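You operate a simulated robot arm through the tools that you are given. There is no shell and no other tool. Be economical: measure what you need, move in short steps, check, and stop when the job is done.

Carry out the task below with a simulated two-armed robot. There is one attempt and no reset: what you move stays moved.

Task
Wrap the blue gem in the lined paper and file it.
Fine: gem in the hollow, inner fold over first, then the outer fold; the shut paper lies in the filing tray.

It is judged by the outcome, as a careful person would: the job done as asked, and still so three seconds after it is handed in. It fails if anything else is knocked over, pushed out of place, dropped, spilled or broken. Flat cloth is picked up by pressing the open fingertips on it (5 to 10 N) and closing them slowly along it; thin cloth reads only 2 to 8 mm in the jaws.

Robot
Two 7-joint arms with two-finger grippers on one trunk that stands fixed in place. Base frame: the origin is at the foot of the trunk, x ahead of it, y to its left, z up; the work surface is at about z = 780. Readings come in mm, degrees, newtons and seconds.
The left shoulder is at [58, 162, 1054], the right one opposite. With the tool pointing down near the work surface each hand reaches from about 300 to 760 mm from the base axis, measured 20 degrees to its own side. Payload 2.45 kg a hand.
The tool frame of a hand sits at the grasp point between the pads (the TCP): z along the fingers, y along the line on which they close. The tips reach 26 mm beyond it. Largest opening 96 mm; the body of the gripper starts 69 mm behind the TCP.
Orientation is that of the tool frame in the base frame, as a unit quaternion [x, y, z, w]. With the fingers straight down and closing along the base's y, the tool's x points along the base's -x, its y along +y and its z along -z.

Tools
- The arms move only by the tool arm_command. It takes "left_motion", "right_motion" or both (then of equal length, played together; a hand with none holds still); each is a list of rows, each a list of 7 numbers: the turn, a rotation vector about the tool's x, y, z in degrees, then the shift along the tool's x, y, z in mm, then the gripper command, from -1 (shut) to 1 (fully open), values between in proportion. In form: [[ax, ay, az, x, y, z, fingers], ...]. A call has 1 to 8 rows; each row shifts and turns the commanded pose from where the row before left it, along the tool's axes as they then stand. Each row takes 0.2 s and may step no farther than 50 mm and 8.6 degrees from the row before; otherwise, or with a gripper value out of range, the whole call is refused. Where a pose cannot be reached the arm comes as near as it can. A force on the tool above 90 N (or 10 N above the force at the start of the call, whichever is more), or a blocked arm, ends the call early, and 0.2 s more pass. The fingers move at their own pace and stop on an object; they squeeze with about 34 N. The grip force told is the motor's: it shows also when the fingers shut on nothing. Time passes only in rows, and 0.2 s behind the last, so rows that do not move let the fingers close. The reply holds the time, the measured pose of the TCP, the force on the tool along the base axes, the opening and the grip force, in the units named above and with some noise, with the torque about the TCP (base axes, N m) and any sound that the robot's microphone picked up.
- Cameras (640 x 400 px; columns grow to the right, rows downward): "scene" is now at [163.2, 7.8, 1525.5]; the picture's right is [0.10, -0.99, -0.00], its down [-0.76, -0.08, -0.64] and it looks along [0.64, 0.07, -0.77] (base axes); focal length 358 px, centre (320, 200). "left" rides on the left gripper at [82, -3, -98] in its tool frame; the picture's right is [0.04, 1.00, 0.00], its down [-0.73, 0.03, -0.68] and it looks along [-0.68, 0.03, 0.73] (tool axes); focal length 256 px, centre (320, 200). "right" rides on the right gripper at [82, 3, -98] in its tool frame; the picture's right is [-0.04, 1.00, 0.00], its down [-0.73, -0.03, -0.68] and it looks along [-0.68, -0.03, 0.73] (tool axes); focal length 256 px, centre (320, 200).
- grab_frame(camera): a new picture of that camera. No time passes.
- move_column(by): slides the trunk up (or, below 0, down) by that many mm; the arms and the scene camera ride with it, the base frame stays. It gives what a move gives, with no picture.
- turn_head(pan, tilt): turns the head with the scene camera to pan (to the left, within 120 degrees either way) and tilt (down, from -29 to 69), counted from straight ahead of the robot. It gives what a move gives.
- point_at(camera, pixels): for up to 12 pixels [column, row] of the newest picture of that camera ("zoom" is the newest enlarged one), the place [x, y, z] in the base frame of the surface seen there, good to about 2 mm. No time passes.
- close_up(camera, box): a new picture of the part [left, top, right, bottom] of that camera's present view, enlarged. No time passes.
- hand_in(): hands the job in; it is judged then, once.

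Work in short steps. Measure before you move; look again where a grasp or a placing could have gone wrong, and mend it. You have 80 turns and 48 pictures in all, those below and enlarged ones among them. Open the grippers and draw the arms clear of the work before you hand the job in, unless the task says otherwise; then end with one line.

The tools are called after ">>>" by a JSON object that holds its "fn" and its "kwargs". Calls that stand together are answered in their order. arm_command: Moves the arms, as the interface text tells. Its arguments: {"type":"object","properties":{"left_motion":{"type":"array","items":{"type":"array","items":{"type":"number"}}},"right_motion":{"type":"array","items":{"type":"array","items":{"type":"number"}}}},"required":[]} The other tools are called the same way: move_column (by) slides the trunk up or down; turn_head (pan, tilt) turns the head that bears the scene camera; grab_frame (camera) takes a picture; point_at (camera, pixels) gives the place of the surface under pixels of a picture; close_up (camera, box) takes an enlarged picture of a part of a camera's view; hand_in () hands the job in.

At the start:

```text
t: 0.0
left_eef_pos: [402.4, 208.3, 1079.4]
left_orientation: [0.0, 1.0, 0.0, -0.001]
left_ft_force: [-0.1, -1.6, -0.7]
left_moment: [-0.01, 0.05, 0.01]
left_finger_gap: 95.9
left_finger_force: 0.1
right_eef_pos: [579.4, -201.1, 1124.5]
right_orientation: [0.0, 1.0, 0.0, -0.001]
right_ft_force: [-0.1, 0.3, -0.2]
right_moment: [-0.02, 0.0, 0.0]
right_finger_gap: 96.2
right_finger_force: 0.1
trunk travel left (down, up): [-225.0, 342.0]
head pan, tilt: [6.0, 49.8]
```

scene: 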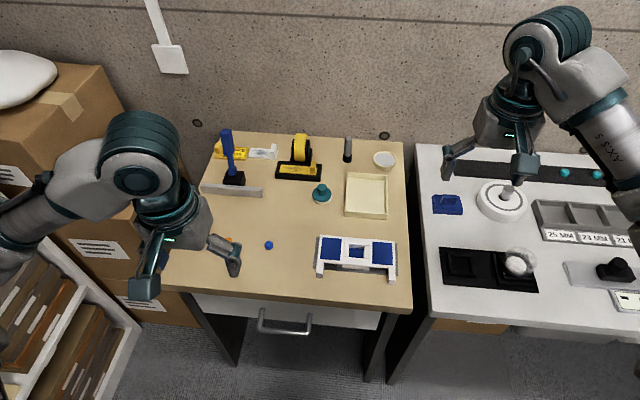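
right: 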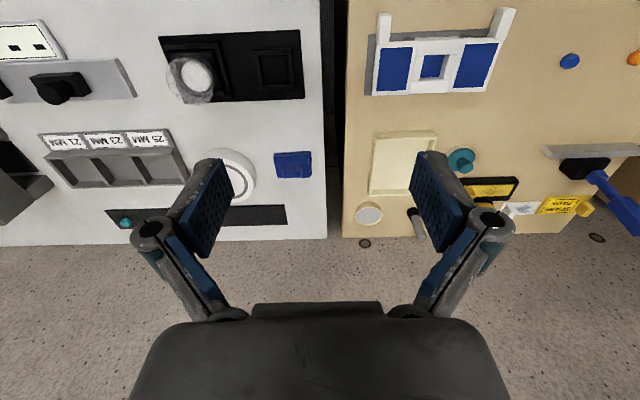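
left: 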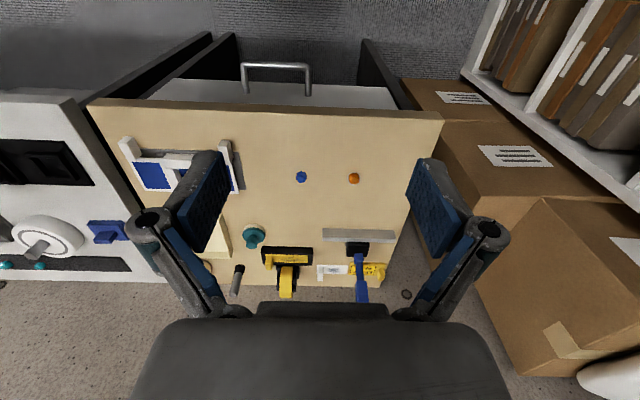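

I look closer at the paper holder (around 355,255), the gem at (269,245) and the tray at (367,195).

>>> {"fn": "close_up", "kwargs": {"camera": "scene", "box": [300, 220, 412, 290]}}

>>> {"fn": "close_up", "kwargs": {"camera": "scene", "box": [200, 130, 420, 268]}}

>>> {"fn": "point_at", "kwargs": {"camera": "scene", "pixels": [[269, 245], [228, 240], [356, 250], [320, 240], [394, 243], [318, 275], [393, 280], [367, 195], [350, 175], [385, 178], [347, 216], [386, 215]]}}

```text
5.71 times, centred on (356, 255) of scene
```

zoom: 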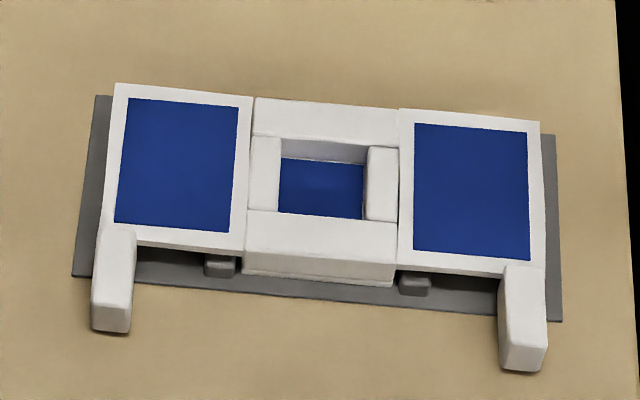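

```text
2.90 times, centred on (310, 199) of scene
```

zoom: 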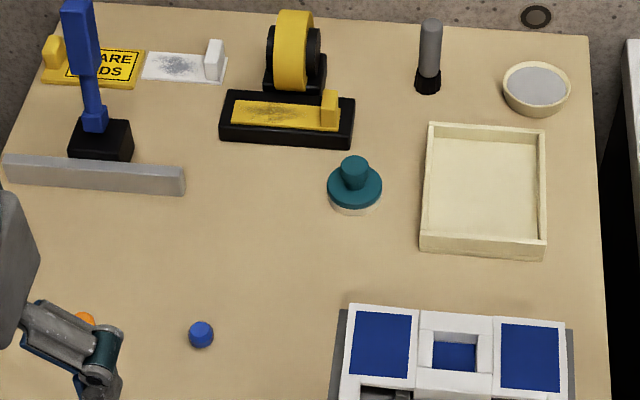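

```text
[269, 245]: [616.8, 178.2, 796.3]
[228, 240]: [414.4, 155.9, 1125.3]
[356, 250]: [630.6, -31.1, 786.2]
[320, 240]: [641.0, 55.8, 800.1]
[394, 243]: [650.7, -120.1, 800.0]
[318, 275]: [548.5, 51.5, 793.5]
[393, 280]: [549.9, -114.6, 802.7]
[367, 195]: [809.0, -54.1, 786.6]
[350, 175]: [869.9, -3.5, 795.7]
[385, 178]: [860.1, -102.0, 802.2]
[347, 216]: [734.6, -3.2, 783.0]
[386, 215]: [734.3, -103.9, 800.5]
```

The paper looks like a hinged folder with two lined flaps and pull tabs. I view it from the right hand and measure the height of its parts.

>>> {"fn": "close_up", "kwargs": {"camera": "right", "box": [360, 0, 524, 102]}}

>>> {"fn": "close_up", "kwargs": {"camera": "scene", "box": [300, 220, 412, 290]}}

>>> {"fn": "point_at", "kwargs": {"camera": "zoom", "pixels": [[120, 90], [246, 105], [222, 242], [112, 290], [320, 115], [320, 185], [320, 235], [408, 190], [532, 195], [518, 330], [218, 265], [415, 285]]}}

>>> {"fn": "point_at", "kwargs": {"camera": "zoom", "pixels": [[250, 170], [265, 170], [383, 185], [240, 170], [405, 110], [403, 262], [85, 250], [560, 300], [105, 322], [125, 240], [525, 360], [535, 275]]}}

```text
3.90 times, centred on (442, 51) of right
```

zoom: 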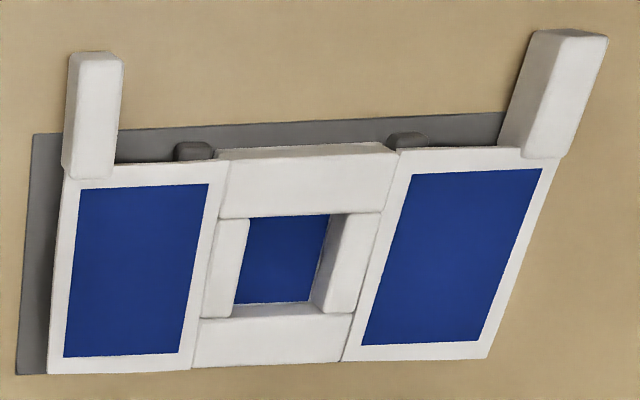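

```text
5.71 times, centred on (356, 255) of scene
```

zoom: 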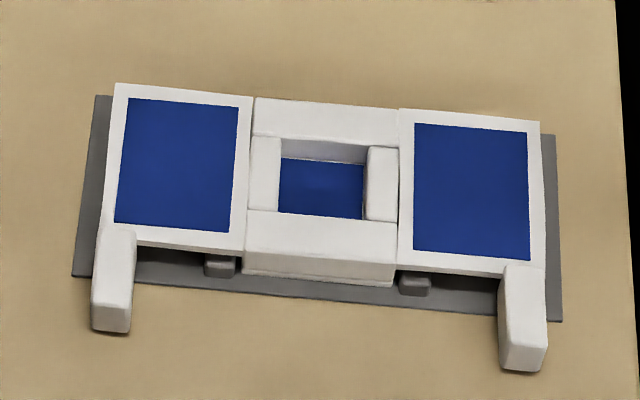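

```text
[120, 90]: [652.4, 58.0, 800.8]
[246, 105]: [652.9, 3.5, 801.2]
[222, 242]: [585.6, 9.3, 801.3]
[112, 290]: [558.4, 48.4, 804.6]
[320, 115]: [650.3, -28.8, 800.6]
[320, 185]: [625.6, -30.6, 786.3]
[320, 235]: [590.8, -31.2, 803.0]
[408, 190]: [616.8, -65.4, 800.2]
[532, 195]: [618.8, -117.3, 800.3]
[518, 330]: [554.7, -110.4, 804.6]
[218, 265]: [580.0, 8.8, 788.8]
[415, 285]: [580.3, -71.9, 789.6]
```

```text
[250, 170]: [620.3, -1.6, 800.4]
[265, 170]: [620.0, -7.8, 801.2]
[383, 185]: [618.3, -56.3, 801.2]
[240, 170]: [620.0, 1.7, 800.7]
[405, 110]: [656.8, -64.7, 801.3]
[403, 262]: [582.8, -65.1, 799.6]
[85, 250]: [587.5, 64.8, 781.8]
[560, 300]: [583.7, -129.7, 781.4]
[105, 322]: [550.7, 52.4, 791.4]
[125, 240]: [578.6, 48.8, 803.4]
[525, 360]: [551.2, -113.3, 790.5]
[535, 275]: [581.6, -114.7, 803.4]
```

Both folds are hinged beside the centre block, with tabs at the front. I bring the left hand above the gem and the right hand over the paper to see it near from the front.

>>> {"fn": "arm_command", "kwargs": {"left_motion": [[0, 0, 0, -27, -3.8, 22, 0.2], [0, 0, 0, -27, -3.8, 22, 0.2], [0, 0, 0, -27, -3.8, 22, 0.2], [0, 0, 0, -27, -3.8, 22, 0.2], [0, 0, 0, -27, -3.8, 22, 0.2], [0, 0, 0, -27, -3.8, 22, 0.2], [0, 0, 0, -27, -3.8, 22, 0.2], [0, 0, 0, -25, -3.6, 22, 0.2]], "right_motion": [[0, 0, 0, 5, 20, 26, 1], [0, 0, 0, 5, 20, 26, 1], [0, 0, 0, 5, 20, 26, 1], [0, 0, 0, 5, 20, 26, 1], [0, 0, 0, 5, 20, 26, 1], [0, 0, 0, 5, 20, 26, 1], [0, 0, 0, 5, 20, 26, 1], [0, 0, 0, 5, 20, 26, 1]]}}

>>> {"fn": "grab_frame", "kwargs": {"camera": "right"}}

>>> {"fn": "grab_frame", "kwargs": {"camera": "left"}}

```text
t: 1.8
left_eef_pos: [613.4, 178.8, 904.7]
left_orientation: [0.0, 1.0, 0.0, 0.001]
left_ft_force: [0.8, -0.8, 0.5]
left_moment: [-0.01, 0.0, -0.02]
left_finger_gap: 57.7
left_finger_force: 0.0
right_eef_pos: [534.8, -40.1, 918.0]
right_orientation: [0.001, 1.0, 0.0, 0.001]
right_ft_force: [-0.3, 0.0, -0.2]
right_moment: [-0.02, 0.01, 0.02]
right_finger_gap: 96.2
right_finger_force: 0.0
trunk travel left (down, up): [-225.0, 342.0]
head pan, tilt: [6.0, 49.8]
```

```text
40 pictures are left
```

right: 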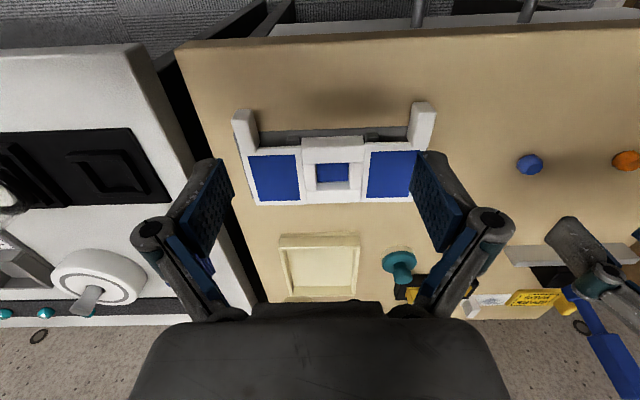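

```text
39 pictures are left
```

left: 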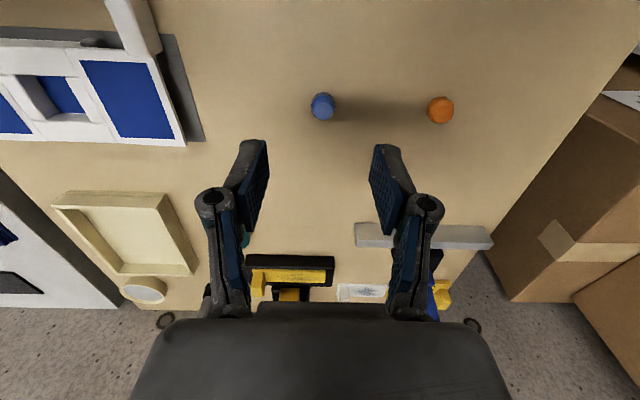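

I enlarge the paper's front to see which fold sits lower, and measure the gem at (322,106).

>>> {"fn": "close_up", "kwargs": {"camera": "right", "box": [220, 95, 444, 215]}}

>>> {"fn": "close_up", "kwargs": {"camera": "left", "box": [282, 80, 362, 130]}}

>>> {"fn": "point_at", "kwargs": {"camera": "zoom", "pixels": [[230, 200], [320, 140], [400, 200], [320, 200], [320, 260], [320, 300], [250, 250], [390, 250]]}}

```text
2.86 times, centred on (332, 155) of right
```

zoom: 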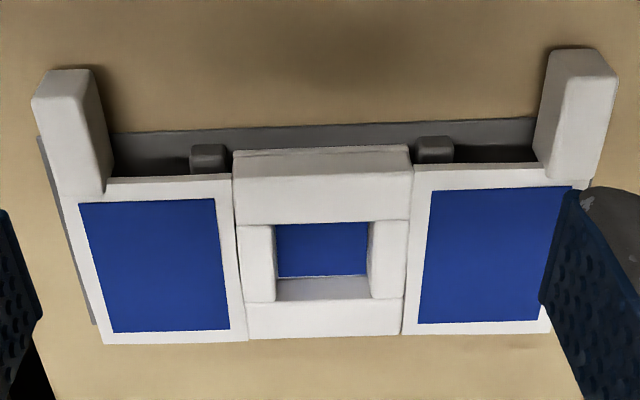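

```text
8.00 times, centred on (322, 105) of left
```

zoom: 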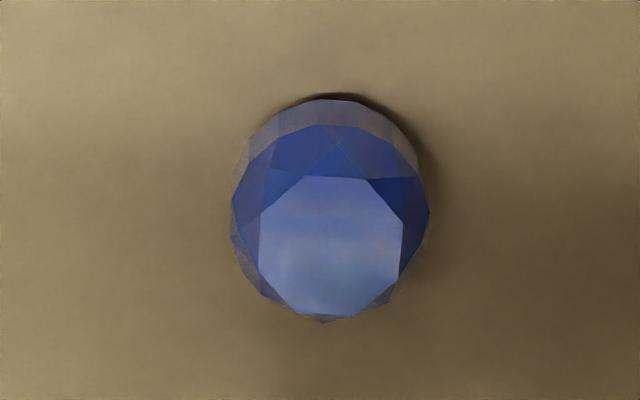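

```text
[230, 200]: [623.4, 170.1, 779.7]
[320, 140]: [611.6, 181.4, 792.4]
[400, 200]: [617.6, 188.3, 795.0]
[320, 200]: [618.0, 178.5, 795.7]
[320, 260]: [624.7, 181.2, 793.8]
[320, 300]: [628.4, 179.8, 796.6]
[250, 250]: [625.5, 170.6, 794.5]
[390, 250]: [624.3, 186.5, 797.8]
```

The gem is ~20 mm wide at (619,179). I enlarge each hinge from the scene camera to compare the two folds.

>>> {"fn": "close_up", "kwargs": {"camera": "right", "box": [285, 140, 317, 160]}}

>>> {"fn": "point_at", "kwargs": {"camera": "zoom", "pixels": [[100, 350], [200, 350], [300, 350], [450, 350], [550, 350], [100, 300], [200, 300], [300, 300], [450, 300], [550, 300], [320, 390], [100, 390]]}}

>>> {"fn": "close_up", "kwargs": {"camera": "right", "box": [348, 140, 380, 160]}}

>>> {"fn": "point_at", "kwargs": {"camera": "zoom", "pixels": [[100, 350], [200, 350], [300, 350], [450, 350], [550, 350], [100, 300], [200, 300], [300, 300], [450, 300], [550, 300], [320, 390], [550, 390]]}}

```text
16.00 times, centred on (301, 150) of right
```

zoom: 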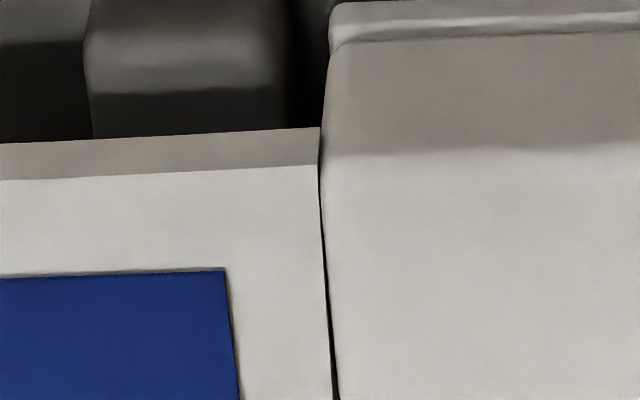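

```text
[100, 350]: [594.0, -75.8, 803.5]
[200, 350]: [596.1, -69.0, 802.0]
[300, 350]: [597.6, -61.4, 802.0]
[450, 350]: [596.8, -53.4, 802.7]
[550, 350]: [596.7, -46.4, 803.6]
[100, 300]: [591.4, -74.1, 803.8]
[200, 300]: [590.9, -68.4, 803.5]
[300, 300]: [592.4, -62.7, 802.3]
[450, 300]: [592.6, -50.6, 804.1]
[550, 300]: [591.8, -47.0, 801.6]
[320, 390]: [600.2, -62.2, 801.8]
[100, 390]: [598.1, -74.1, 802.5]
```

```text
16.00 times, centred on (364, 150) of right
```

zoom: 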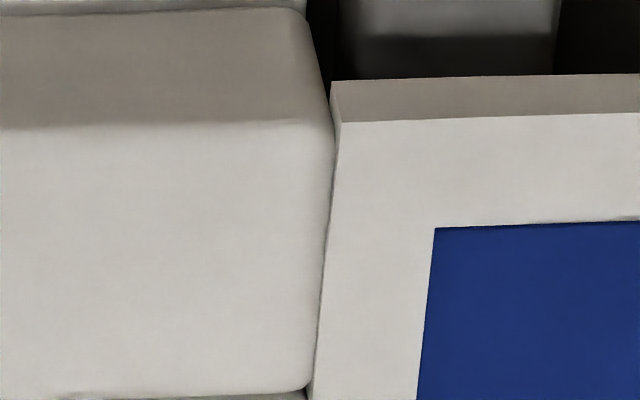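

```text
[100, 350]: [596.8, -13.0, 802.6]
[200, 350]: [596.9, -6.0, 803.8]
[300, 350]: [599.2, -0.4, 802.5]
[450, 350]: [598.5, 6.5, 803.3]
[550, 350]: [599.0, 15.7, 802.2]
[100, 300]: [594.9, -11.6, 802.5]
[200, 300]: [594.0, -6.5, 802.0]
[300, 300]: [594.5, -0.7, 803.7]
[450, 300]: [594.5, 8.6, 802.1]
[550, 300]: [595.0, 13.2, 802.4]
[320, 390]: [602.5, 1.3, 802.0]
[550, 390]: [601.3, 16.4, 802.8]
```

Both folds look alike while open; I'll settle the order when lifting them. Now the left hand (at 613,179,905) goes down on the gem at (619,179) and closes.

>>> {"fn": "arm_command", "kwargs": {"left_motion": [[0, 0, 0, -2.8, 0, 20, 0.1], [0, 0, 0, -2.8, 0, 20, 0.0], [0, 0, 0, 0, 0, 20, 0.0], [0, 0, 0, 0, 0, 20, 0.0], [0, 0, 0, 0, 0, 13.5, 0.0], [0, 0, 0, 0, 0, 0, -0.6], [0, 0, 0, 0, 0, 0, -0.8], [0, 0, 0, 0, 0, 0, -0.8]]}}

>>> {"fn": "close_up", "kwargs": {"camera": "left", "box": [240, 50, 400, 150]}}

```text
t: 3.6
left_eef_pos: [617.8, 178.0, 813.4]
left_orientation: [-0.001, 1.0, 0.0, 0.002]
left_ft_force: [0.1, 0.0, 0.2]
left_moment: [0.02, -0.01, 0.01]
left_finger_gap: 19.5
left_finger_force: 33.4
right_eef_pos: [534.6, -41.5, 918.9]
right_orientation: [0.0, 1.0, 0.0, 0.001]
right_ft_force: [-0.7, -0.4, -0.1]
right_moment: [0.02, 0.02, 0.01]
right_finger_gap: 95.8
right_finger_force: 0.0
trunk travel left (down, up): [-225.0, 342.0]
head pan, tilt: [6.0, 49.8]
```

```text
4.00 times, centred on (320, 100) of left
```

zoom: 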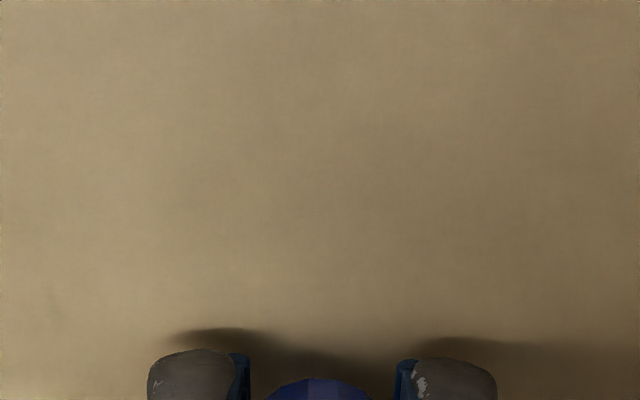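

Gripped at 19.5 mm. I lift the gem and move the right hand out of the way.

>>> {"fn": "arm_command", "kwargs": {"left_motion": [[0, 0, 0, 0, 0, -10, -0.8], [0, 0, 0, 0, 0, -15, -0.8], [0, 0, 0, 0, 0, -15, -0.8], [0, 0, 0, 0, 0, -15, -0.8], [0, 0, 0, 0, 0, -15, -0.8], [0, 0, 0, 0, 0, 0, -0.8]], "right_motion": [[0, 0, 0, 0, -40, -10, 1], [0, 0, 0, 0, -40, -10, 1], [0, 0, 0, 0, -40, -10, 1], [0, 0, 0, 0, -40, -10, 1], [0, 0, 0, 0, -40, -10, 1], [0, 0, 0, 0, 0, 0, 1]]}}

>>> {"fn": "close_up", "kwargs": {"camera": "left", "box": [240, 100, 400, 200]}}

>>> {"fn": "point_at", "kwargs": {"camera": "zoom", "pixels": [[320, 220], [320, 240], [320, 260], [320, 200]]}}

```text
t: 5.0
left_eef_pos: [619.0, 177.2, 882.3]
left_orientation: [-0.001, 1.0, 0.001, 0.001]
left_ft_force: [0.4, 0.9, 0.0]
left_moment: [-0.02, -0.02, -0.03]
left_finger_gap: 19.4
left_finger_force: 34.3
right_eef_pos: [534.1, -242.6, 968.7]
right_orientation: [0.001, 1.0, 0.001, 0.001]
right_ft_force: [-0.2, 0.5, -0.1]
right_moment: [0.02, 0.04, 0.02]
right_finger_gap: 95.9
right_finger_force: 0.1
trunk travel left (down, up): [-225.0, 342.0]
head pan, tilt: [6.0, 49.8]
```

```text
4.00 times, centred on (320, 150) of left
```

zoom: 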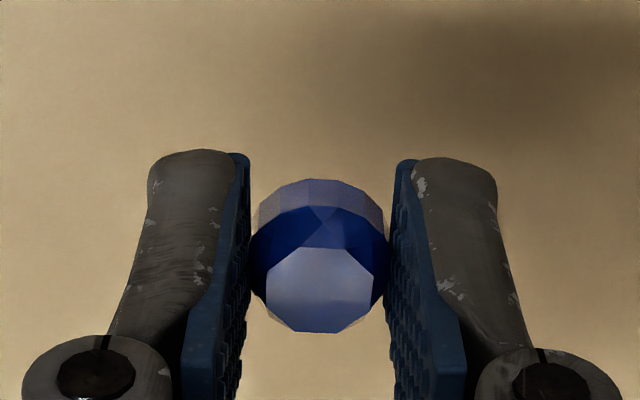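

```text
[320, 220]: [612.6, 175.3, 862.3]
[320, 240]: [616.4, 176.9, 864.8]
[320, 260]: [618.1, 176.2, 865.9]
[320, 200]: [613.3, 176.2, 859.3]
```

The gem is held securely, reaching ~7 mm below the fingertips. I measure the hollow's rim.

>>> {"fn": "close_up", "kwargs": {"camera": "scene", "box": [336, 234, 376, 259]}}

>>> {"fn": "point_at", "kwargs": {"camera": "zoom", "pixels": [[100, 150], [180, 170], [320, 60], [320, 90], [320, 120], [320, 150], [320, 220], [320, 250], [320, 280], [440, 170], [420, 170], [200, 170]]}}

```text
16.00 times, centred on (356, 246) of scene
```

zoom: 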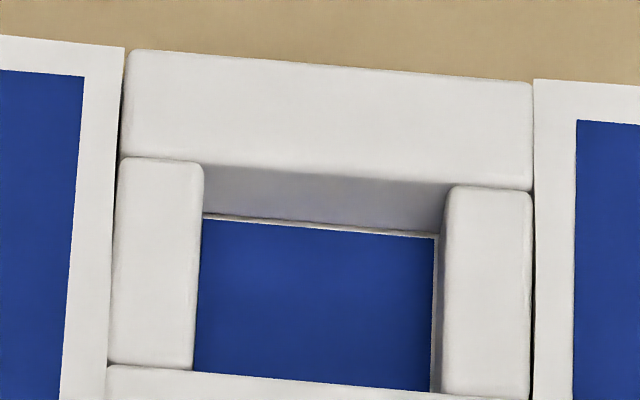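

```text
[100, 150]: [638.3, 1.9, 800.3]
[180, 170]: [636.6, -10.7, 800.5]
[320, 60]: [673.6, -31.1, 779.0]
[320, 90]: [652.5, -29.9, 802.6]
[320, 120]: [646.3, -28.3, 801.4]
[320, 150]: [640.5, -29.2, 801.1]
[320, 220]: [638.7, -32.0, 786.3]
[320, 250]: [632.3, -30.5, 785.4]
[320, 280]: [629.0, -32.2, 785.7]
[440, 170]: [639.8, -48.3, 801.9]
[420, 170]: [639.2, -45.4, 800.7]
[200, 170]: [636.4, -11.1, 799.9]
```

The hollow centre is at about (619,-31), rim 801, floor 786. I carry the gem there and come down to just above the rim.

>>> {"fn": "arm_command", "kwargs": {"left_motion": [[0, 0, 0, 0, -35, 0, -0.8], [0, 0, 0, 0, -35, 0, -0.8], [0, 0, 0, 0, -35, 0, -0.8], [0, 0, 0, 0, -35, 0, -0.8], [0, 0, 0, 0, -35, 0, -0.8], [0, 0, 0, 0, -33, 0, -0.8], [0, 0, 0, 0, 0, 20, -0.8], [0, 0, 0, 0, 0, 20, -0.8]]}}

>>> {"fn": "close_up", "kwargs": {"camera": "left", "box": [240, 80, 400, 180]}}

```text
t: 6.8
left_eef_pos: [619.6, -28.8, 842.6]
left_orientation: [-0.001, 1.0, 0.0, 0.002]
left_ft_force: [-0.2, -0.7, -0.2]
left_moment: [0.01, -0.03, -0.02]
left_finger_gap: 19.5
left_finger_force: 33.9
right_eef_pos: [533.7, -240.8, 968.7]
right_orientation: [0.0, 1.0, 0.001, 0.001]
right_ft_force: [0.5, -0.6, -0.7]
right_moment: [-0.02, 0.02, -0.04]
right_finger_gap: 96.0
right_finger_force: 0.0
trunk travel left (down, up): [-225.0, 342.0]
head pan, tilt: [6.0, 49.8]
```

```text
4.00 times, centred on (320, 130) of left
```

zoom: 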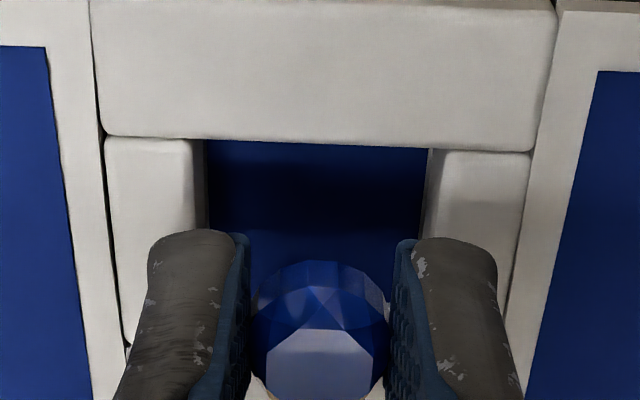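

It is well lined up. I lower 13 mm, shift 2 mm right, let go and rise.

>>> {"fn": "arm_command", "kwargs": {"left_motion": [[0, 0, 0, 0, -2, 7, -0.8], [0, 0, 0, 0, 0, 6.5, -0.8], [0, 0, 0, 0, 0, 0, -0.8], [0, 0, 0, 0, 0, 0, -0.35], [0, 0, 0, 0, 0, 0, -0.2], [0, 0, 0, 0, 0, -20, -0.2], [0, 0, 0, 0, 0, -40, -0.2], [0, 0, 0, 0, 0, -40, -0.2]]}}

>>> {"fn": "close_up", "kwargs": {"camera": "left", "box": [220, 30, 420, 155]}}

```text
t: 8.6
left_eef_pos: [617.8, -31.9, 930.8]
left_orientation: [-0.002, 1.0, 0.0, 0.001]
left_ft_force: [-0.7, -0.2, 0.1]
left_moment: [0.0, 0.01, -0.01]
left_finger_gap: 38.5
left_finger_force: 0.0
right_eef_pos: [532.7, -242.0, 968.5]
right_orientation: [0.0, 1.0, 0.0, 0.002]
right_ft_force: [0.3, -0.4, 0.1]
right_moment: [0.02, -0.02, 0.0]
right_finger_gap: 96.3
right_finger_force: 0.2
trunk travel left (down, up): [-225.0, 342.0]
head pan, tilt: [6.0, 49.8]
```

```text
3.20 times, centred on (320, 92) of left
```

zoom: 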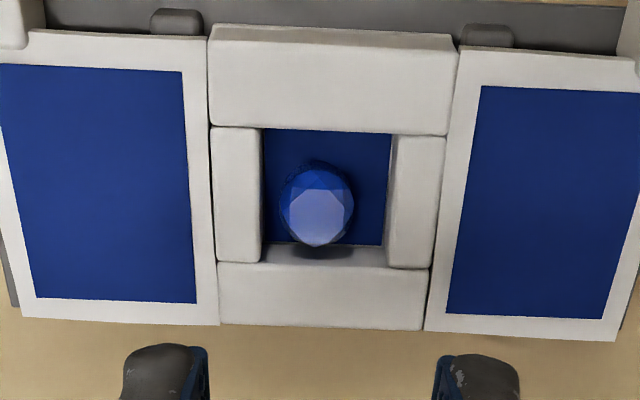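

The gem lies in the hollow. Next I turn both hands 90° so they close along x, to take each fold by its front and rear edges (about 72 mm apart) with the hand upright.

>>> {"fn": "arm_command", "kwargs": {"left_motion": [[0, 0, 0, 0, 30, 0, 0.5], [0, 0, 0, 0, 30, 0, 0.95], [0, 0, 8.5, 0, 0, 0, 0.95], [0, 0, 8.5, 0, 0, 0, 0.95], [0, 0, 8.5, 0, 0, 0, 0.95], [0, 0, 8.5, 0, 0, 0, 0.95], [0, 0, 8.5, 0, 0, 0, 0.95], [0, 0, 8.5, 0, 0, 0, 0.95]], "right_motion": [[0, 0, 0, -10, 0, 0, 0.95], [0, 0, 0, -10, 0, 0, 0.95], [0, 0, -8.5, 0, 0, 0, 0.95], [0, 0, -8.5, 0, 0, 0, 0.95], [0, 0, -8.5, 0, 0, 0, 0.95], [0, 0, -8.5, 0, 0, 0, 0.95], [0, 0, -8.5, 0, 0, 0, 0.95], [0, 0, -8.5, 0, 0, 0, 0.95]]}}

>>> {"fn": "arm_command", "kwargs": {"left_motion": [[0, 0, 7.8, 0, 0, 0, 0.95], [0, 0, 7.8, 0, 0, 0, 0.95], [0, 0, 7.8, 0, 0, 0, 0.95], [0, 0, 7.8, 0, 0, 0, 0.95], [0, 0, 7.8, 0, 0, 0, 0.95], [0, 0, 0, 0, 0, 0, 0.95]], "right_motion": [[0, 0, -7.8, 0, 0, 0, 0.95], [0, 0, -7.8, 0, 0, 0, 0.95], [0, 0, -7.8, 0, 0, 0, 0.95], [0, 0, -7.8, 0, 0, 0, 0.95], [0, 0, -7.8, 0, 0, 0, 0.95], [0, 0, 0, 0, 0, 0, 0.95]]}}

>>> {"fn": "grab_frame", "kwargs": {"camera": "left"}}

>>> {"fn": "grab_frame", "kwargs": {"camera": "right"}}

```text
t: 10.4
left_eef_pos: [616.2, 26.2, 931.9]
left_orientation: [0.431, 0.902, 0.002, 0.002]
left_ft_force: [-1.1, -0.5, 1.0]
left_moment: [0.02, -0.01, -0.01]
left_finger_gap: 93.5
left_finger_force: 0.1
right_eef_pos: [536.6, -227.8, 969.3]
right_orientation: [-0.372, 0.928, 0.004, 0.024]
right_ft_force: [-0.6, 1.1, 0.5]
right_moment: [-0.04, -0.01, 0.0]
right_finger_gap: 93.6
right_finger_force: 0.1
right hand out of reach, approached as far as the arm can: row 7, 8
trunk travel left (down, up): [-225.0, 342.0]
head pan, tilt: [6.0, 49.8]
```

```text
t: 11.8
left_eef_pos: [617.9, 28.7, 929.0]
left_orientation: [0.707, 0.707, 0.002, 0.0]
left_ft_force: [-0.3, -0.7, -0.6]
left_moment: [-0.02, -0.01, -0.02]
left_finger_gap: 93.6
left_finger_force: 0.0
right_eef_pos: [510.9, -223.4, 946.1]
right_orientation: [-0.41, 0.912, 0.006, 0.017]
right_ft_force: [0.2, 1.0, -0.6]
right_moment: [0.0, 0.03, 0.0]
right_finger_gap: 93.9
right_finger_force: 0.2
right hand out of reach, approached as far as the arm can: row 1, 2, 3, 4, 5
trunk travel left (down, up): [-225.0, 342.0]
head pan, tilt: [6.0, 49.8]
```

```text
29 pictures are left
```

left: 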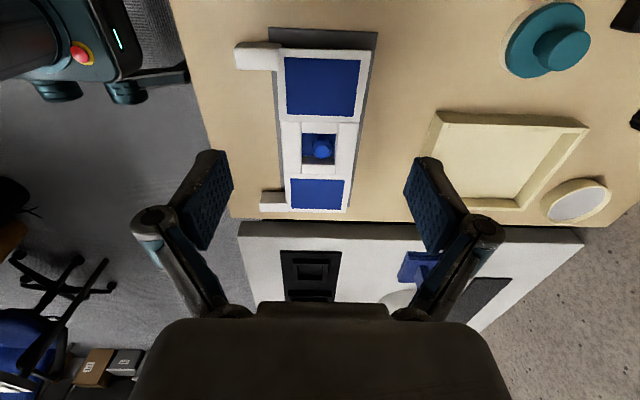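

```text
28 pictures are left
```

right: 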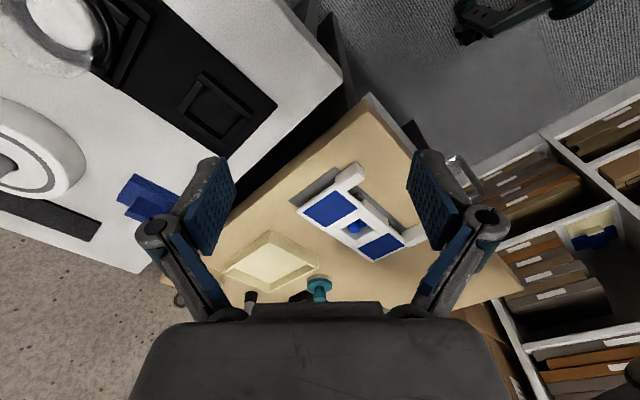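

The left hand stands at 90°, the right can't turn that way, so the left will do both folds. I turn the right hand back and measure the near fold's edges in the left view (columns 278–370, rows 45–120).

>>> {"fn": "arm_command", "kwargs": {"right_motion": [[0, 0, 8.3, 0, -6, -8, 0.95], [0, 0, 8.3, 0, -6, -8, 0.95], [0, 0, 8.3, 0, -6, -8, 0.95], [0, 0, 8.3, 0, -6, -8, 0.95], [0, 0, 8.3, 0, -6, -8, 0.95], [0, 0, 8.3, 0, -6, -8, 0.95], [0, 0, 8.3, 0, 0, -8, 0.95], [0, 0, 8.3, 0, 0, -8, 0.95]]}}

>>> {"fn": "close_up", "kwargs": {"camera": "left", "box": [224, 20, 400, 130]}}

>>> {"fn": "point_at", "kwargs": {"camera": "zoom", "pixels": [[190, 110], [205, 200], [215, 300], [210, 200], [530, 130], [515, 230], [500, 330], [520, 230], [60, 90], [60, 170], [190, 175], [60, 130]]}}

```text
t: 13.6
left_eef_pos: [617.9, 28.3, 929.5]
left_orientation: [0.706, 0.708, 0.002, 0.0]
left_ft_force: [0.1, -0.2, -0.3]
left_moment: [0.02, -0.03, 0.03]
left_finger_gap: 93.9
left_finger_force: 0.0
right_eef_pos: [523.7, -257.1, 1009.5]
right_orientation: [0.158, 0.987, 0.015, 0.012]
right_ft_force: [0.4, -0.8, 0.0]
right_moment: [-0.02, 0.0, -0.03]
right_finger_gap: 93.7
right_finger_force: 0.1
trunk travel left (down, up): [-225.0, 342.0]
head pan, tilt: [6.0, 49.8]
```

```text
3.64 times, centred on (312, 75) of left
```

zoom: 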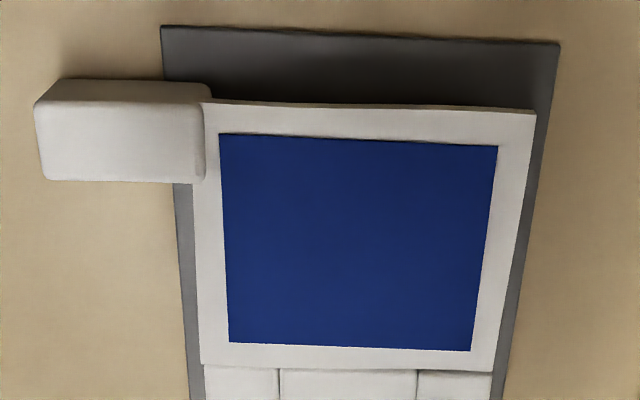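

```text
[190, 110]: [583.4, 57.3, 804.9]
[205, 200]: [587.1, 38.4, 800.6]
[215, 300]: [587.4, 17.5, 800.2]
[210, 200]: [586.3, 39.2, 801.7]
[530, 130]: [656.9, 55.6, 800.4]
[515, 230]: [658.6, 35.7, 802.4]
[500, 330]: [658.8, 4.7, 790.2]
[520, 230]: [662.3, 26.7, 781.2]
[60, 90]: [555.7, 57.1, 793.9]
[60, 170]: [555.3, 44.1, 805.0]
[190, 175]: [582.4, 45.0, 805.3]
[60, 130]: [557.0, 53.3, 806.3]
```

The near fold spans x 585–658, with its tab beginning at y 42. I lower the left hand open to (621, 26.5, 816), keeping clear of the tab.

>>> {"fn": "arm_command", "kwargs": {"left_motion": [[0, 0, 0, -1, 1.5, 25, 1], [0, 0, 0, -1, 1.5, 25, 1], [0, 0, 0, 0, 0, 25, 1], [0, 0, 0, 0, 0, 20, 1], [0, 0, 0, 0, 0, 9, 1], [0, 0, 0, 0, 0, 0, 1]]}}

>>> {"fn": "close_up", "kwargs": {"camera": "scene", "box": [280, 200, 420, 288]}}

```text
t: 15.0
left_eef_pos: [621.5, 26.6, 824.5]
left_orientation: [0.706, 0.708, 0.001, 0.001]
left_ft_force: [-0.3, 0.2, -0.2]
left_moment: [0.0, 0.02, -0.01]
left_finger_gap: 96.1
left_finger_force: 0.0
right_eef_pos: [524.4, -257.7, 1009.1]
right_orientation: [0.156, 0.988, 0.015, 0.011]
right_ft_force: [0.6, 0.5, -0.3]
right_moment: [-0.04, -0.04, -0.01]
right_finger_gap: 93.3
right_finger_force: 0.1
trunk travel left (down, up): [-225.0, 342.0]
head pan, tilt: [6.0, 49.8]
```

```text
4.55 times, centred on (350, 244) of scene
```

zoom: 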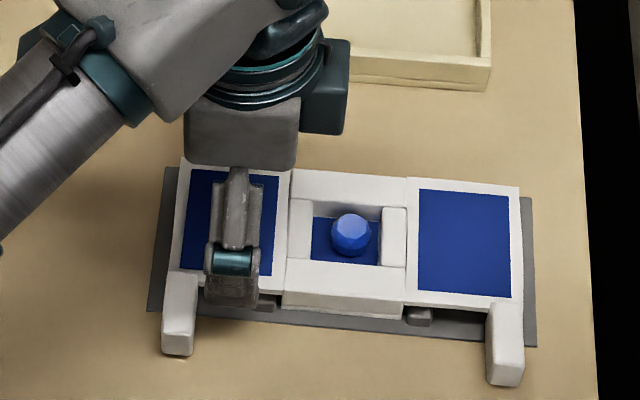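

Clear of tab and stub. I go down 8 mm and close gently in stages.

>>> {"fn": "arm_command", "kwargs": {"left_motion": [[0, 0, 0, 0, 0, 8.5, 1], [0, 0, 0, 0, 0, 0, 0.7], [0, 0, 0, 0, 0, 0, 0.6], [0, 0, 0, 0, 0, 0, 0.54], [0, 0, 0, 0, 0, 0, 0.48], [0, 0, 0, 0, 0, 0, 0.44]]}}

```text
t: 16.4
left_eef_pos: [621.4, 25.8, 816.7]
left_orientation: [0.706, 0.708, 0.001, 0.001]
left_ft_force: [-0.6, 1.0, 3.1]
left_moment: [-0.06, 0.13, -0.07]
left_finger_gap: 74.3
left_finger_force: 34.1
right_eef_pos: [524.5, -258.0, 1009.2]
right_orientation: [0.156, 0.988, 0.016, 0.011]
right_ft_force: [-0.1, -0.6, 0.0]
right_moment: [-0.02, -0.02, -0.03]
right_finger_gap: 93.5
right_finger_force: 0.0
trunk travel left (down, up): [-225.0, 342.0]
head pan, tilt: [6.0, 49.8]
```

The fold is held at 74.3 mm. I raise it along an arc about its hinge to about 30° first.

>>> {"fn": "arm_command", "kwargs": {"left_motion": [[0, 0, 0, -0.1, 0, -2.2, 0.4], [0, 0, 0, -0.1, 0, -2.2, 0.4], [0, 0, 0, -0.4, 0, -2.2, 0.4], [0, 0, 0, -0.5, 0, -2.2, 0.4], [0, 0, 0, -0.8, 0, -2.1, 0.4], [0, 0, 0, -0.8, 0, -2.1, 0.4]]}}

>>> {"fn": "close_up", "kwargs": {"camera": "scene", "box": [280, 200, 420, 288]}}

```text
t: 17.8
left_eef_pos: [622.6, 23.2, 828.8]
left_orientation: [0.707, 0.708, 0.001, 0.0]
left_ft_force: [0.0, -0.1, -2.4]
left_moment: [0.14, 0.0, -0.01]
left_finger_gap: 74.3
left_finger_force: 34.2
right_eef_pos: [524.3, -257.5, 1010.0]
right_orientation: [0.157, 0.987, 0.015, 0.011]
right_ft_force: [0.6, 0.5, -0.9]
right_moment: [0.01, -0.04, -0.03]
right_finger_gap: 93.6
right_finger_force: 0.0
trunk travel left (down, up): [-225.0, 342.0]
head pan, tilt: [6.0, 49.8]
```

```text
4.55 times, centred on (350, 244) of scene
```

zoom: 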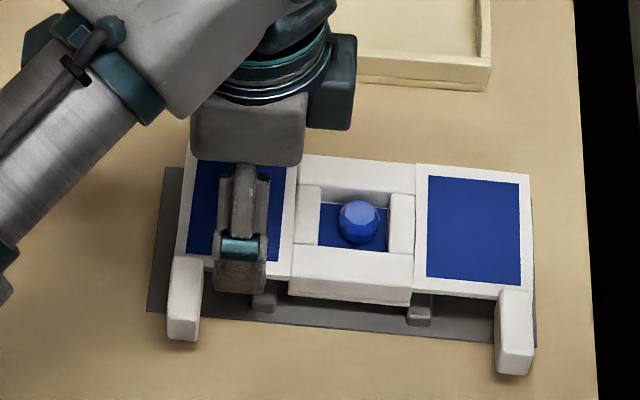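

The whole paper rose: the hinge is stiff and the upright hand doesn't turn it. I set it back exactly where it was, then will turn the hand together with the fold about the hinge line.

>>> {"fn": "arm_command", "kwargs": {"left_motion": [[0, 0, 0, 0.8, 0, 2.1, 0.4], [0, 0, 0, 0.8, 0, 2.1, 0.4], [0, 0, 0, 0.5, 0, 2.2, 0.4], [0, 0, 0, 0.4, 0, 2.2, 0.4], [0, 0, 0, 0.1, 0, 2.2, 0.4], [0, 0, 0, 0.1, 0, 2.2, 0.4], [0, 0, 0, 0, 0, 0, 0.4]]}}

>>> {"fn": "close_up", "kwargs": {"camera": "scene", "box": [280, 200, 420, 288]}}

>>> {"fn": "point_at", "kwargs": {"camera": "zoom", "pixels": [[340, 280], [330, 185], [420, 240], [500, 300], [510, 195], [430, 185], [280, 260], [270, 308], [418, 318]]}}

```text
t: 19.4
left_eef_pos: [622.5, 25.9, 817.3]
left_orientation: [0.707, 0.707, 0.001, 0.001]
left_ft_force: [1.1, 1.0, 3.4]
left_moment: [-0.15, 0.19, 0.02]
left_finger_gap: 74.3
left_finger_force: 33.9
right_eef_pos: [524.0, -257.0, 1011.1]
right_orientation: [0.156, 0.988, 0.015, 0.011]
right_ft_force: [0.1, -0.2, -0.8]
right_moment: [-0.01, 0.02, 0.01]
right_finger_gap: 93.7
right_finger_force: 0.0
trunk travel left (down, up): [-225.0, 342.0]
head pan, tilt: [6.0, 49.8]
```

```text
4.55 times, centred on (350, 244) of scene
```

zoom: 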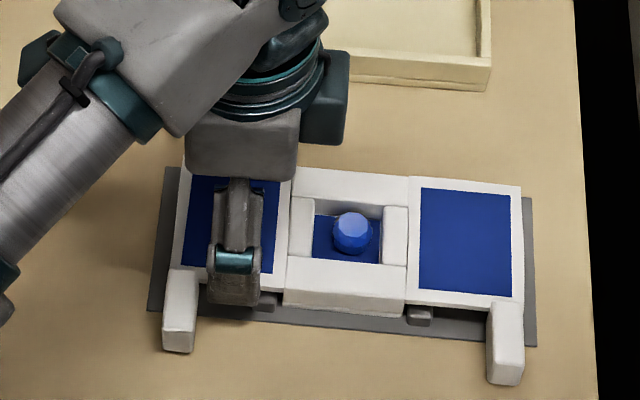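

```text
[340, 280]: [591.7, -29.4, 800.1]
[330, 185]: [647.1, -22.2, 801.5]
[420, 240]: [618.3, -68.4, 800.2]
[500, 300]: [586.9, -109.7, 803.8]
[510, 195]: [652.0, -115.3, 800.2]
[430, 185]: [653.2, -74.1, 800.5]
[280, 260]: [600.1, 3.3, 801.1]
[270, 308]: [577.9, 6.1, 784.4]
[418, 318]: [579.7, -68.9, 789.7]
```

The paper is back in its bed. Now I turn the hand about tool y with the fold, pivoting at the hinge line (y≈0.5, z≈801), by 30°.

>>> {"fn": "arm_command", "kwargs": {"left_motion": [[0, 5, 0, -1.42, 0, -2.22, 0.4], [0, 5, 0, -1.42, 0, -2.22, 0.4], [0, 5, 0, -1.42, 0, -2.22, 0.4], [0, 5, 0, -1.42, 0, -2.22, 0.4], [0, 5, 0, -1.42, 0, -2.22, 0.4], [0, 5, 0, -1.42, 0, -2.22, 0.4]]}}

>>> {"fn": "close_up", "kwargs": {"camera": "scene", "box": [280, 200, 420, 288]}}

```text
t: 20.8
left_eef_pos: [622.5, 13.3, 828.9]
left_orientation: [0.681, 0.684, 0.185, -0.184]
left_ft_force: [-4.7, 3.3, 7.9]
left_moment: [-0.03, -0.16, 0.01]
left_finger_gap: 74.4
left_finger_force: 34.1
right_eef_pos: [523.0, -257.3, 1009.7]
right_orientation: [0.157, 0.987, 0.015, 0.012]
right_ft_force: [0.3, 0.0, -0.7]
right_moment: [0.01, 0.0, -0.02]
right_finger_gap: 93.5
right_finger_force: 0.1
trunk travel left (down, up): [-225.0, 342.0]
head pan, tilt: [6.0, 49.8]
```

```text
4.55 times, centred on (350, 244) of scene
```

zoom: 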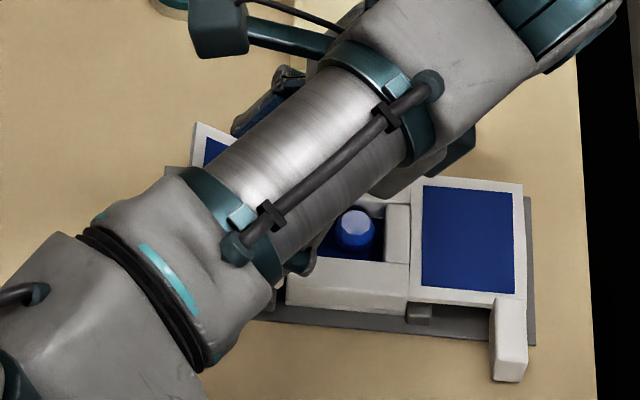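

The fold turns with the hand and the rest stays put. I continue to about 60°.

>>> {"fn": "arm_command", "kwargs": {"left_motion": [[0, 5, 0, -1.42, 0, -2.22, 0.4], [0, 5, 0, -1.42, 0, -2.22, 0.4], [0, 5, 0, -1.42, 0, -2.22, 0.4], [0, 5, 0, -1.42, 0, -2.22, 0.4], [0, 5, 0, -1.42, 0, -2.22, 0.4], [0, 5, 0, -1.42, 0, -2.22, 0.4]]}}

>>> {"fn": "grab_frame", "kwargs": {"camera": "left"}}

```text
t: 22.2
left_eef_pos: [606.6, 21.8, 828.0]
left_orientation: [0.645, 0.64, 0.304, -0.287]
left_ft_force: [-1.1, -14.5, 14.2]
left_moment: [-0.75, -0.02, -0.06]
left_finger_gap: 75.0
left_finger_force: 33.9
left hand out of reach, approached as far as the arm can: row 2, 3, 4, 5, 6
right_eef_pos: [523.1, -260.0, 1009.8]
right_orientation: [0.158, 0.987, 0.017, 0.011]
right_ft_force: [0.2, 0.0, -0.8]
right_moment: [0.01, -0.02, 0.02]
right_finger_gap: 93.7
right_finger_force: 0.1
trunk travel left (down, up): [-225.0, 342.0]
head pan, tilt: [6.0, 49.8]
```

```text
22 pictures are left
```

left: 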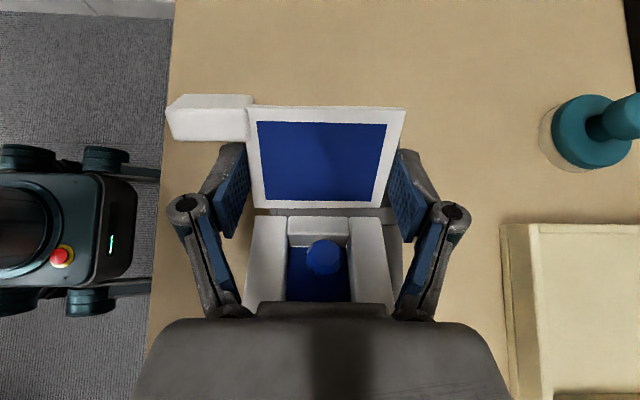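

The arm reached its limit at about 45° and slid ~15 mm in x. I let go now, back out along the fingers and look at how the paper lies.

>>> {"fn": "arm_command", "kwargs": {"left_motion": [[0, 0, 0, 0, 0, 0, 1], [0, 0, 0, 0, 0, 0, 1], [0, 0, 0, 0, 0, -15, 1], [0, 0, 0, 0, 0, -20, 1], [0, 0, 0, 0, 0, -20, 1], [0, 0, 0, 0, 0, -20, 1]]}}

>>> {"fn": "grab_frame", "kwargs": {"camera": "scene"}}

```text
t: 23.6
left_eef_pos: [606.4, 25.5, 827.8]
left_orientation: [0.645, 0.64, 0.303, -0.286]
left_ft_force: [0.7, 0.9, 0.7]
left_moment: [0.01, 0.02, -0.02]
left_finger_gap: 96.3
left_finger_force: 0.0
left hand out of reach, approached as far as the arm can: row 3, 4, 5, 6
right_eef_pos: [524.0, -257.0, 1009.4]
right_orientation: [0.156, 0.988, 0.015, 0.011]
right_ft_force: [0.1, -0.6, -0.1]
right_moment: [0.0, -0.02, 0.02]
right_finger_gap: 93.7
right_finger_force: 0.0
trunk travel left (down, up): [-225.0, 342.0]
head pan, tilt: [6.0, 49.8]
```

```text
21 pictures are left
```

scene: 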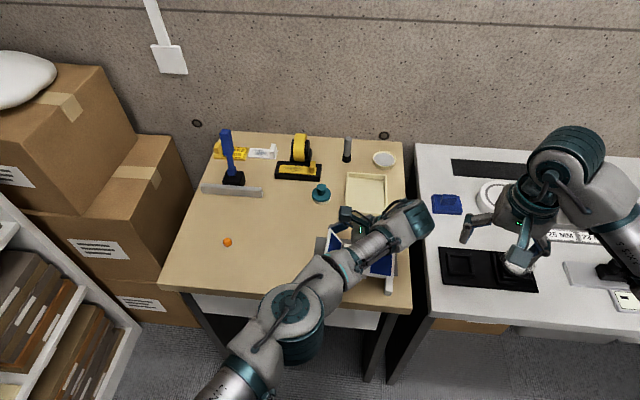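

The hand only stalled at its reach limit; the fingers are open around the fold. I turn the hand back upright and rise.

>>> {"fn": "arm_command", "kwargs": {"left_motion": [[0, -8, 0, 0, 0, 0, 1], [0, -8, 0, 0, 0, 0, 1], [0, -8, 0, 0, 0, 0, 1], [0, -8, 0, 0, 0, -5, 1], [0, -8, 0, 0, 0, -10, 1], [0, -8, 0, 0, 0, -10, 1]]}}

```text
t: 25.0
left_eef_pos: [604.0, 22.3, 851.1]
left_orientation: [0.712, 0.702, 0.012, 0.001]
left_ft_force: [0.2, 0.1, 0.8]
left_moment: [-0.04, -0.02, 0.01]
left_finger_gap: 95.9
left_finger_force: 0.1
right_eef_pos: [523.4, -254.8, 1010.6]
right_orientation: [0.157, 0.987, 0.014, 0.012]
right_ft_force: [-0.1, -0.3, 1.2]
right_moment: [-0.03, -0.01, 0.03]
right_finger_gap: 93.8
right_finger_force: 0.1
trunk travel left (down, up): [-225.0, 342.0]
head pan, tilt: [6.0, 49.8]
```

Upright again. I rise 80 mm and look.

>>> {"fn": "arm_command", "kwargs": {"left_motion": [[0, 0, 0, 0, 0, -20, 1], [0, 0, 0, 0, 0, -30, 1], [0, 0, 0, 20, 0, -30, 1], [0, 0, 0, 50, 0, 0, 1], [0, 0, 0, 50, 0, 0, 1]]}}

>>> {"fn": "close_up", "kwargs": {"camera": "scene", "box": [290, 200, 418, 280]}}

>>> {"fn": "point_at", "kwargs": {"camera": "zoom", "pixels": [[245, 130], [330, 140], [330, 290], [300, 200], [420, 250], [560, 250], [530, 330], [150, 250], [240, 285]]}}

```text
t: 26.2
left_eef_pos: [603.6, 142.3, 934.8]
left_orientation: [0.713, 0.701, 0.013, 0.001]
left_ft_force: [-0.1, 1.0, -0.2]
left_moment: [-0.03, 0.0, 0.0]
left_finger_gap: 95.9
left_finger_force: 0.0
right_eef_pos: [524.7, -253.9, 1011.7]
right_orientation: [0.156, 0.988, 0.013, 0.012]
right_ft_force: [-0.4, 0.0, 0.8]
right_moment: [-0.05, -0.02, -0.02]
right_finger_gap: 93.7
right_finger_force: 0.0
trunk travel left (down, up): [-225.0, 342.0]
head pan, tilt: [6.0, 49.8]
```

```text
5.00 times, centred on (354, 240) of scene
```

zoom: 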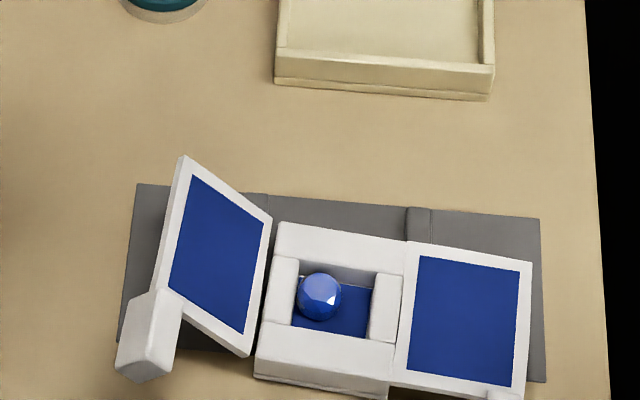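

```text
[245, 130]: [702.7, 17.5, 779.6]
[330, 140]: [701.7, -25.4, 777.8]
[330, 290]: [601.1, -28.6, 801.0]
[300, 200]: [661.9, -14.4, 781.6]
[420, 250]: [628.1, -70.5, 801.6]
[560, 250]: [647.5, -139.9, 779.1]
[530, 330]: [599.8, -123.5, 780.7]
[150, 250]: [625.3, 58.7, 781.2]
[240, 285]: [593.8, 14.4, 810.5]
```

The fold holds at ~50° by itself; the paper slid ~18 mm toward me on its bed with the gem safe inside. I enlarge both hinges to judge which sits higher.

>>> {"fn": "close_up", "kwargs": {"camera": "scene", "box": [330, 240, 378, 270]}}

>>> {"fn": "point_at", "kwargs": {"camera": "zoom", "pixels": [[125, 190], [130, 160], [115, 220], [120, 130], [100, 230], [145, 60], [170, 60], [160, 120], [150, 180], [90, 250], [135, 90], [125, 100]]}}

```text
13.33 times, centred on (354, 255) of scene
```

zoom: 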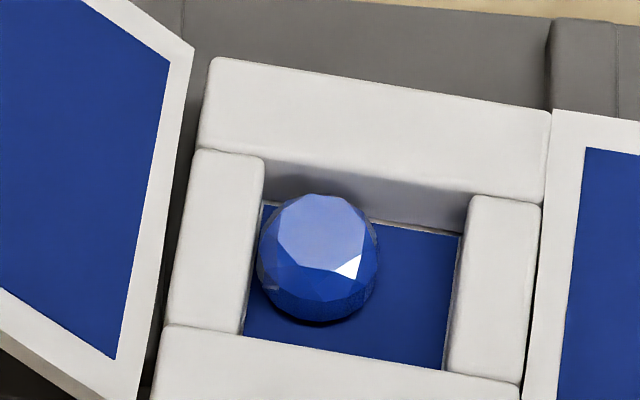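

```text
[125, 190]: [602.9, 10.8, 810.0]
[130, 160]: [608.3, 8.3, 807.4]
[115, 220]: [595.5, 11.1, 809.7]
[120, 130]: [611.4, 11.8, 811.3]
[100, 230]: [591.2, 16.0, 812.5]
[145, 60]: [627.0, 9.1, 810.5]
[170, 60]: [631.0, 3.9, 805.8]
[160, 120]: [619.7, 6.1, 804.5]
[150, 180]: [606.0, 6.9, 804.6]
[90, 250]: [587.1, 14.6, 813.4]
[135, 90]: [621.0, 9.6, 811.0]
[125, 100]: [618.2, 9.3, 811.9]
```

The left fold's edge stands ~2 mm high at its hinge, so it is likely the outer fold; the right one should be inner. I measure the right fold to raise it with the left hand.

>>> {"fn": "close_up", "kwargs": {"camera": "scene", "box": [350, 240, 414, 300]}}

>>> {"fn": "point_at", "kwargs": {"camera": "zoom", "pixels": [[155, 80], [300, 80], [290, 180], [270, 270], [140, 230], [235, 330], [160, 60], [240, 70], [140, 258], [200, 270], [240, 280], [280, 290]]}}

```text
6.67 times, centred on (382, 270) of scene
```

zoom: 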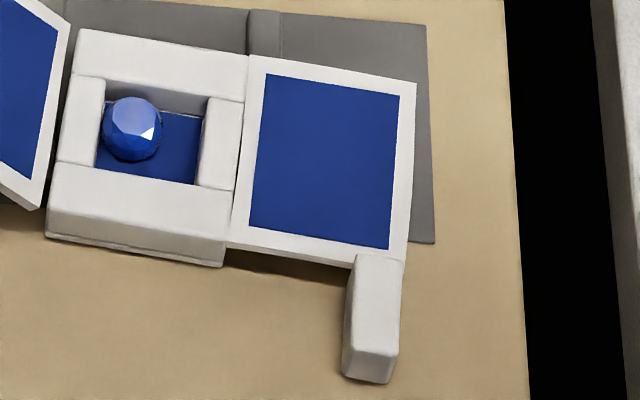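

```text
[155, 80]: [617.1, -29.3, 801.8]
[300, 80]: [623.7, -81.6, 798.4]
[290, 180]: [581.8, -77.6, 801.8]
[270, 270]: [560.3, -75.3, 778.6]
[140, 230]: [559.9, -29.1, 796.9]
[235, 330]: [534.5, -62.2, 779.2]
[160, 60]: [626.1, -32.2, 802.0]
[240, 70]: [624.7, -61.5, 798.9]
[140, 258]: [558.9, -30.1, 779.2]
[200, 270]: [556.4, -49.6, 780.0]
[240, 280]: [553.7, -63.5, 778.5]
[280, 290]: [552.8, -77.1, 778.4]
```

The paper sits ~20 mm nearer me than before, flat. I measure the right fold's corners from the same picture.

>>> {"fn": "point_at", "kwargs": {"camera": "zoom", "pixels": [[255, 62], [410, 90], [398, 250], [234, 240], [358, 262], [398, 265], [330, 72], [310, 248], [243, 100], [238, 170], [80, 40], [240, 60]]}}

```text
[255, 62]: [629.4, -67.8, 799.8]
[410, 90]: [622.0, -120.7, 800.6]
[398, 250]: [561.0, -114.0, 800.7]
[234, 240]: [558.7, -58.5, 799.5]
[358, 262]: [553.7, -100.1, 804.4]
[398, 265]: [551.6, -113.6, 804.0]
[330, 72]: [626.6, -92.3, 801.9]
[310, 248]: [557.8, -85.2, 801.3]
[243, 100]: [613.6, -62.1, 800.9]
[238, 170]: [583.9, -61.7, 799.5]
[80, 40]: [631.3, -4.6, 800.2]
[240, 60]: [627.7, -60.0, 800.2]
```

The right fold's pinch point is about (591.5, -88) with the paper yawed ~5°. I bring the left hand over it at z≈845.

>>> {"fn": "arm_command", "kwargs": {"left_motion": [[0, 0, 4, -10, 0, 0, 1], [0, 0, 0, -45, 1.6, 0, 1], [0, 0, 0, -45, 1.6, 0, 1], [0, 0, 0, -45, 1.6, 0, 1], [0, 0, 0, -45, 1.6, 0, 1], [0, 0, 0, -40, 1.6, 25, 1], [0, 0, 0, 0, 0, 35, 1], [0, 0, 0, 0, 0, 30, 1]]}}

>>> {"fn": "close_up", "kwargs": {"camera": "left", "box": [180, 20, 460, 195]}}

>>> {"fn": "point_at", "kwargs": {"camera": "zoom", "pixels": [[320, 200], [320, 100], [220, 150], [420, 150], [320, 300]]}}

```text
t: 28.0
left_eef_pos: [596.4, -88.7, 838.6]
left_orientation: [0.736, 0.677, 0.013, -0.001]
left_ft_force: [0.0, -0.4, -0.3]
left_moment: [0.01, 0.04, 0.01]
left_finger_gap: 96.0
left_finger_force: 0.1
right_eef_pos: [525.0, -254.8, 1008.8]
right_orientation: [0.157, 0.987, 0.014, 0.011]
right_ft_force: [0.2, 0.6, -0.1]
right_moment: [-0.06, 0.0, -0.01]
right_finger_gap: 93.8
right_finger_force: 0.1
trunk travel left (down, up): [-225.0, 342.0]
head pan, tilt: [6.0, 49.8]
```

```text
2.29 times, centred on (320, 108) of left
```

zoom: 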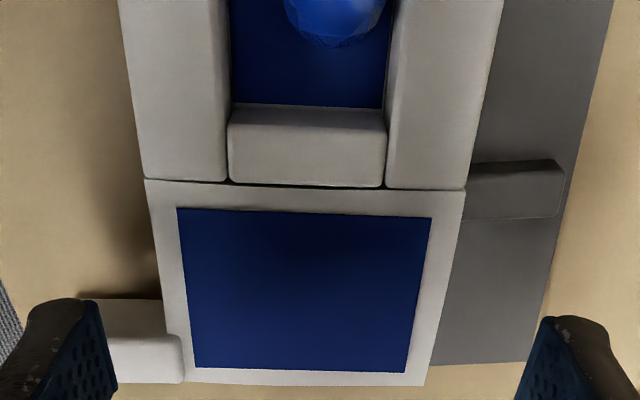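

```text
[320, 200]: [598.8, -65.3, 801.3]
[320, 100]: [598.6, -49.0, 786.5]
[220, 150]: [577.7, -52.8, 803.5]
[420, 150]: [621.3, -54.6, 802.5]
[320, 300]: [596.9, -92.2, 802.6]
```

Good view: fold centred near x 594, hinge at y≈-63, tab from y≈-100. I shift 3 mm off the tab, 2.5 mm in x, go down to z 816 and close gently.

>>> {"fn": "arm_command", "kwargs": {"left_motion": [[0, 0, 0, 3.2, -2.5, 5, 1], [0, 0, 0, 0, 0, 9, 1], [0, 0, 0, 0, 0, 8.3, 1], [0, 0, 0, 0, 0, 0, 0.7], [0, 0, 0, 0, 0, 0, 0.6], [0, 0, 0, 0, 0, 0, 0.52], [0, 0, 0, 0, 0, 0, 0.45], [0, 0, 0, 0, 0, 0, 0.4]]}}

```text
t: 29.8
left_eef_pos: [592.6, -86.0, 816.4]
left_orientation: [0.736, 0.677, 0.014, -0.001]
left_ft_force: [-0.5, -1.3, 4.0]
left_moment: [0.11, 0.11, 0.04]
left_finger_gap: 74.6
left_finger_force: 33.9
right_eef_pos: [524.2, -256.9, 1010.4]
right_orientation: [0.157, 0.987, 0.016, 0.011]
right_ft_force: [0.0, -0.8, 0.5]
right_moment: [-0.01, 0.0, 0.0]
right_finger_gap: 93.4
right_finger_force: 0.1
trunk travel left (down, up): [-225.0, 342.0]
head pan, tilt: [6.0, 49.8]
```

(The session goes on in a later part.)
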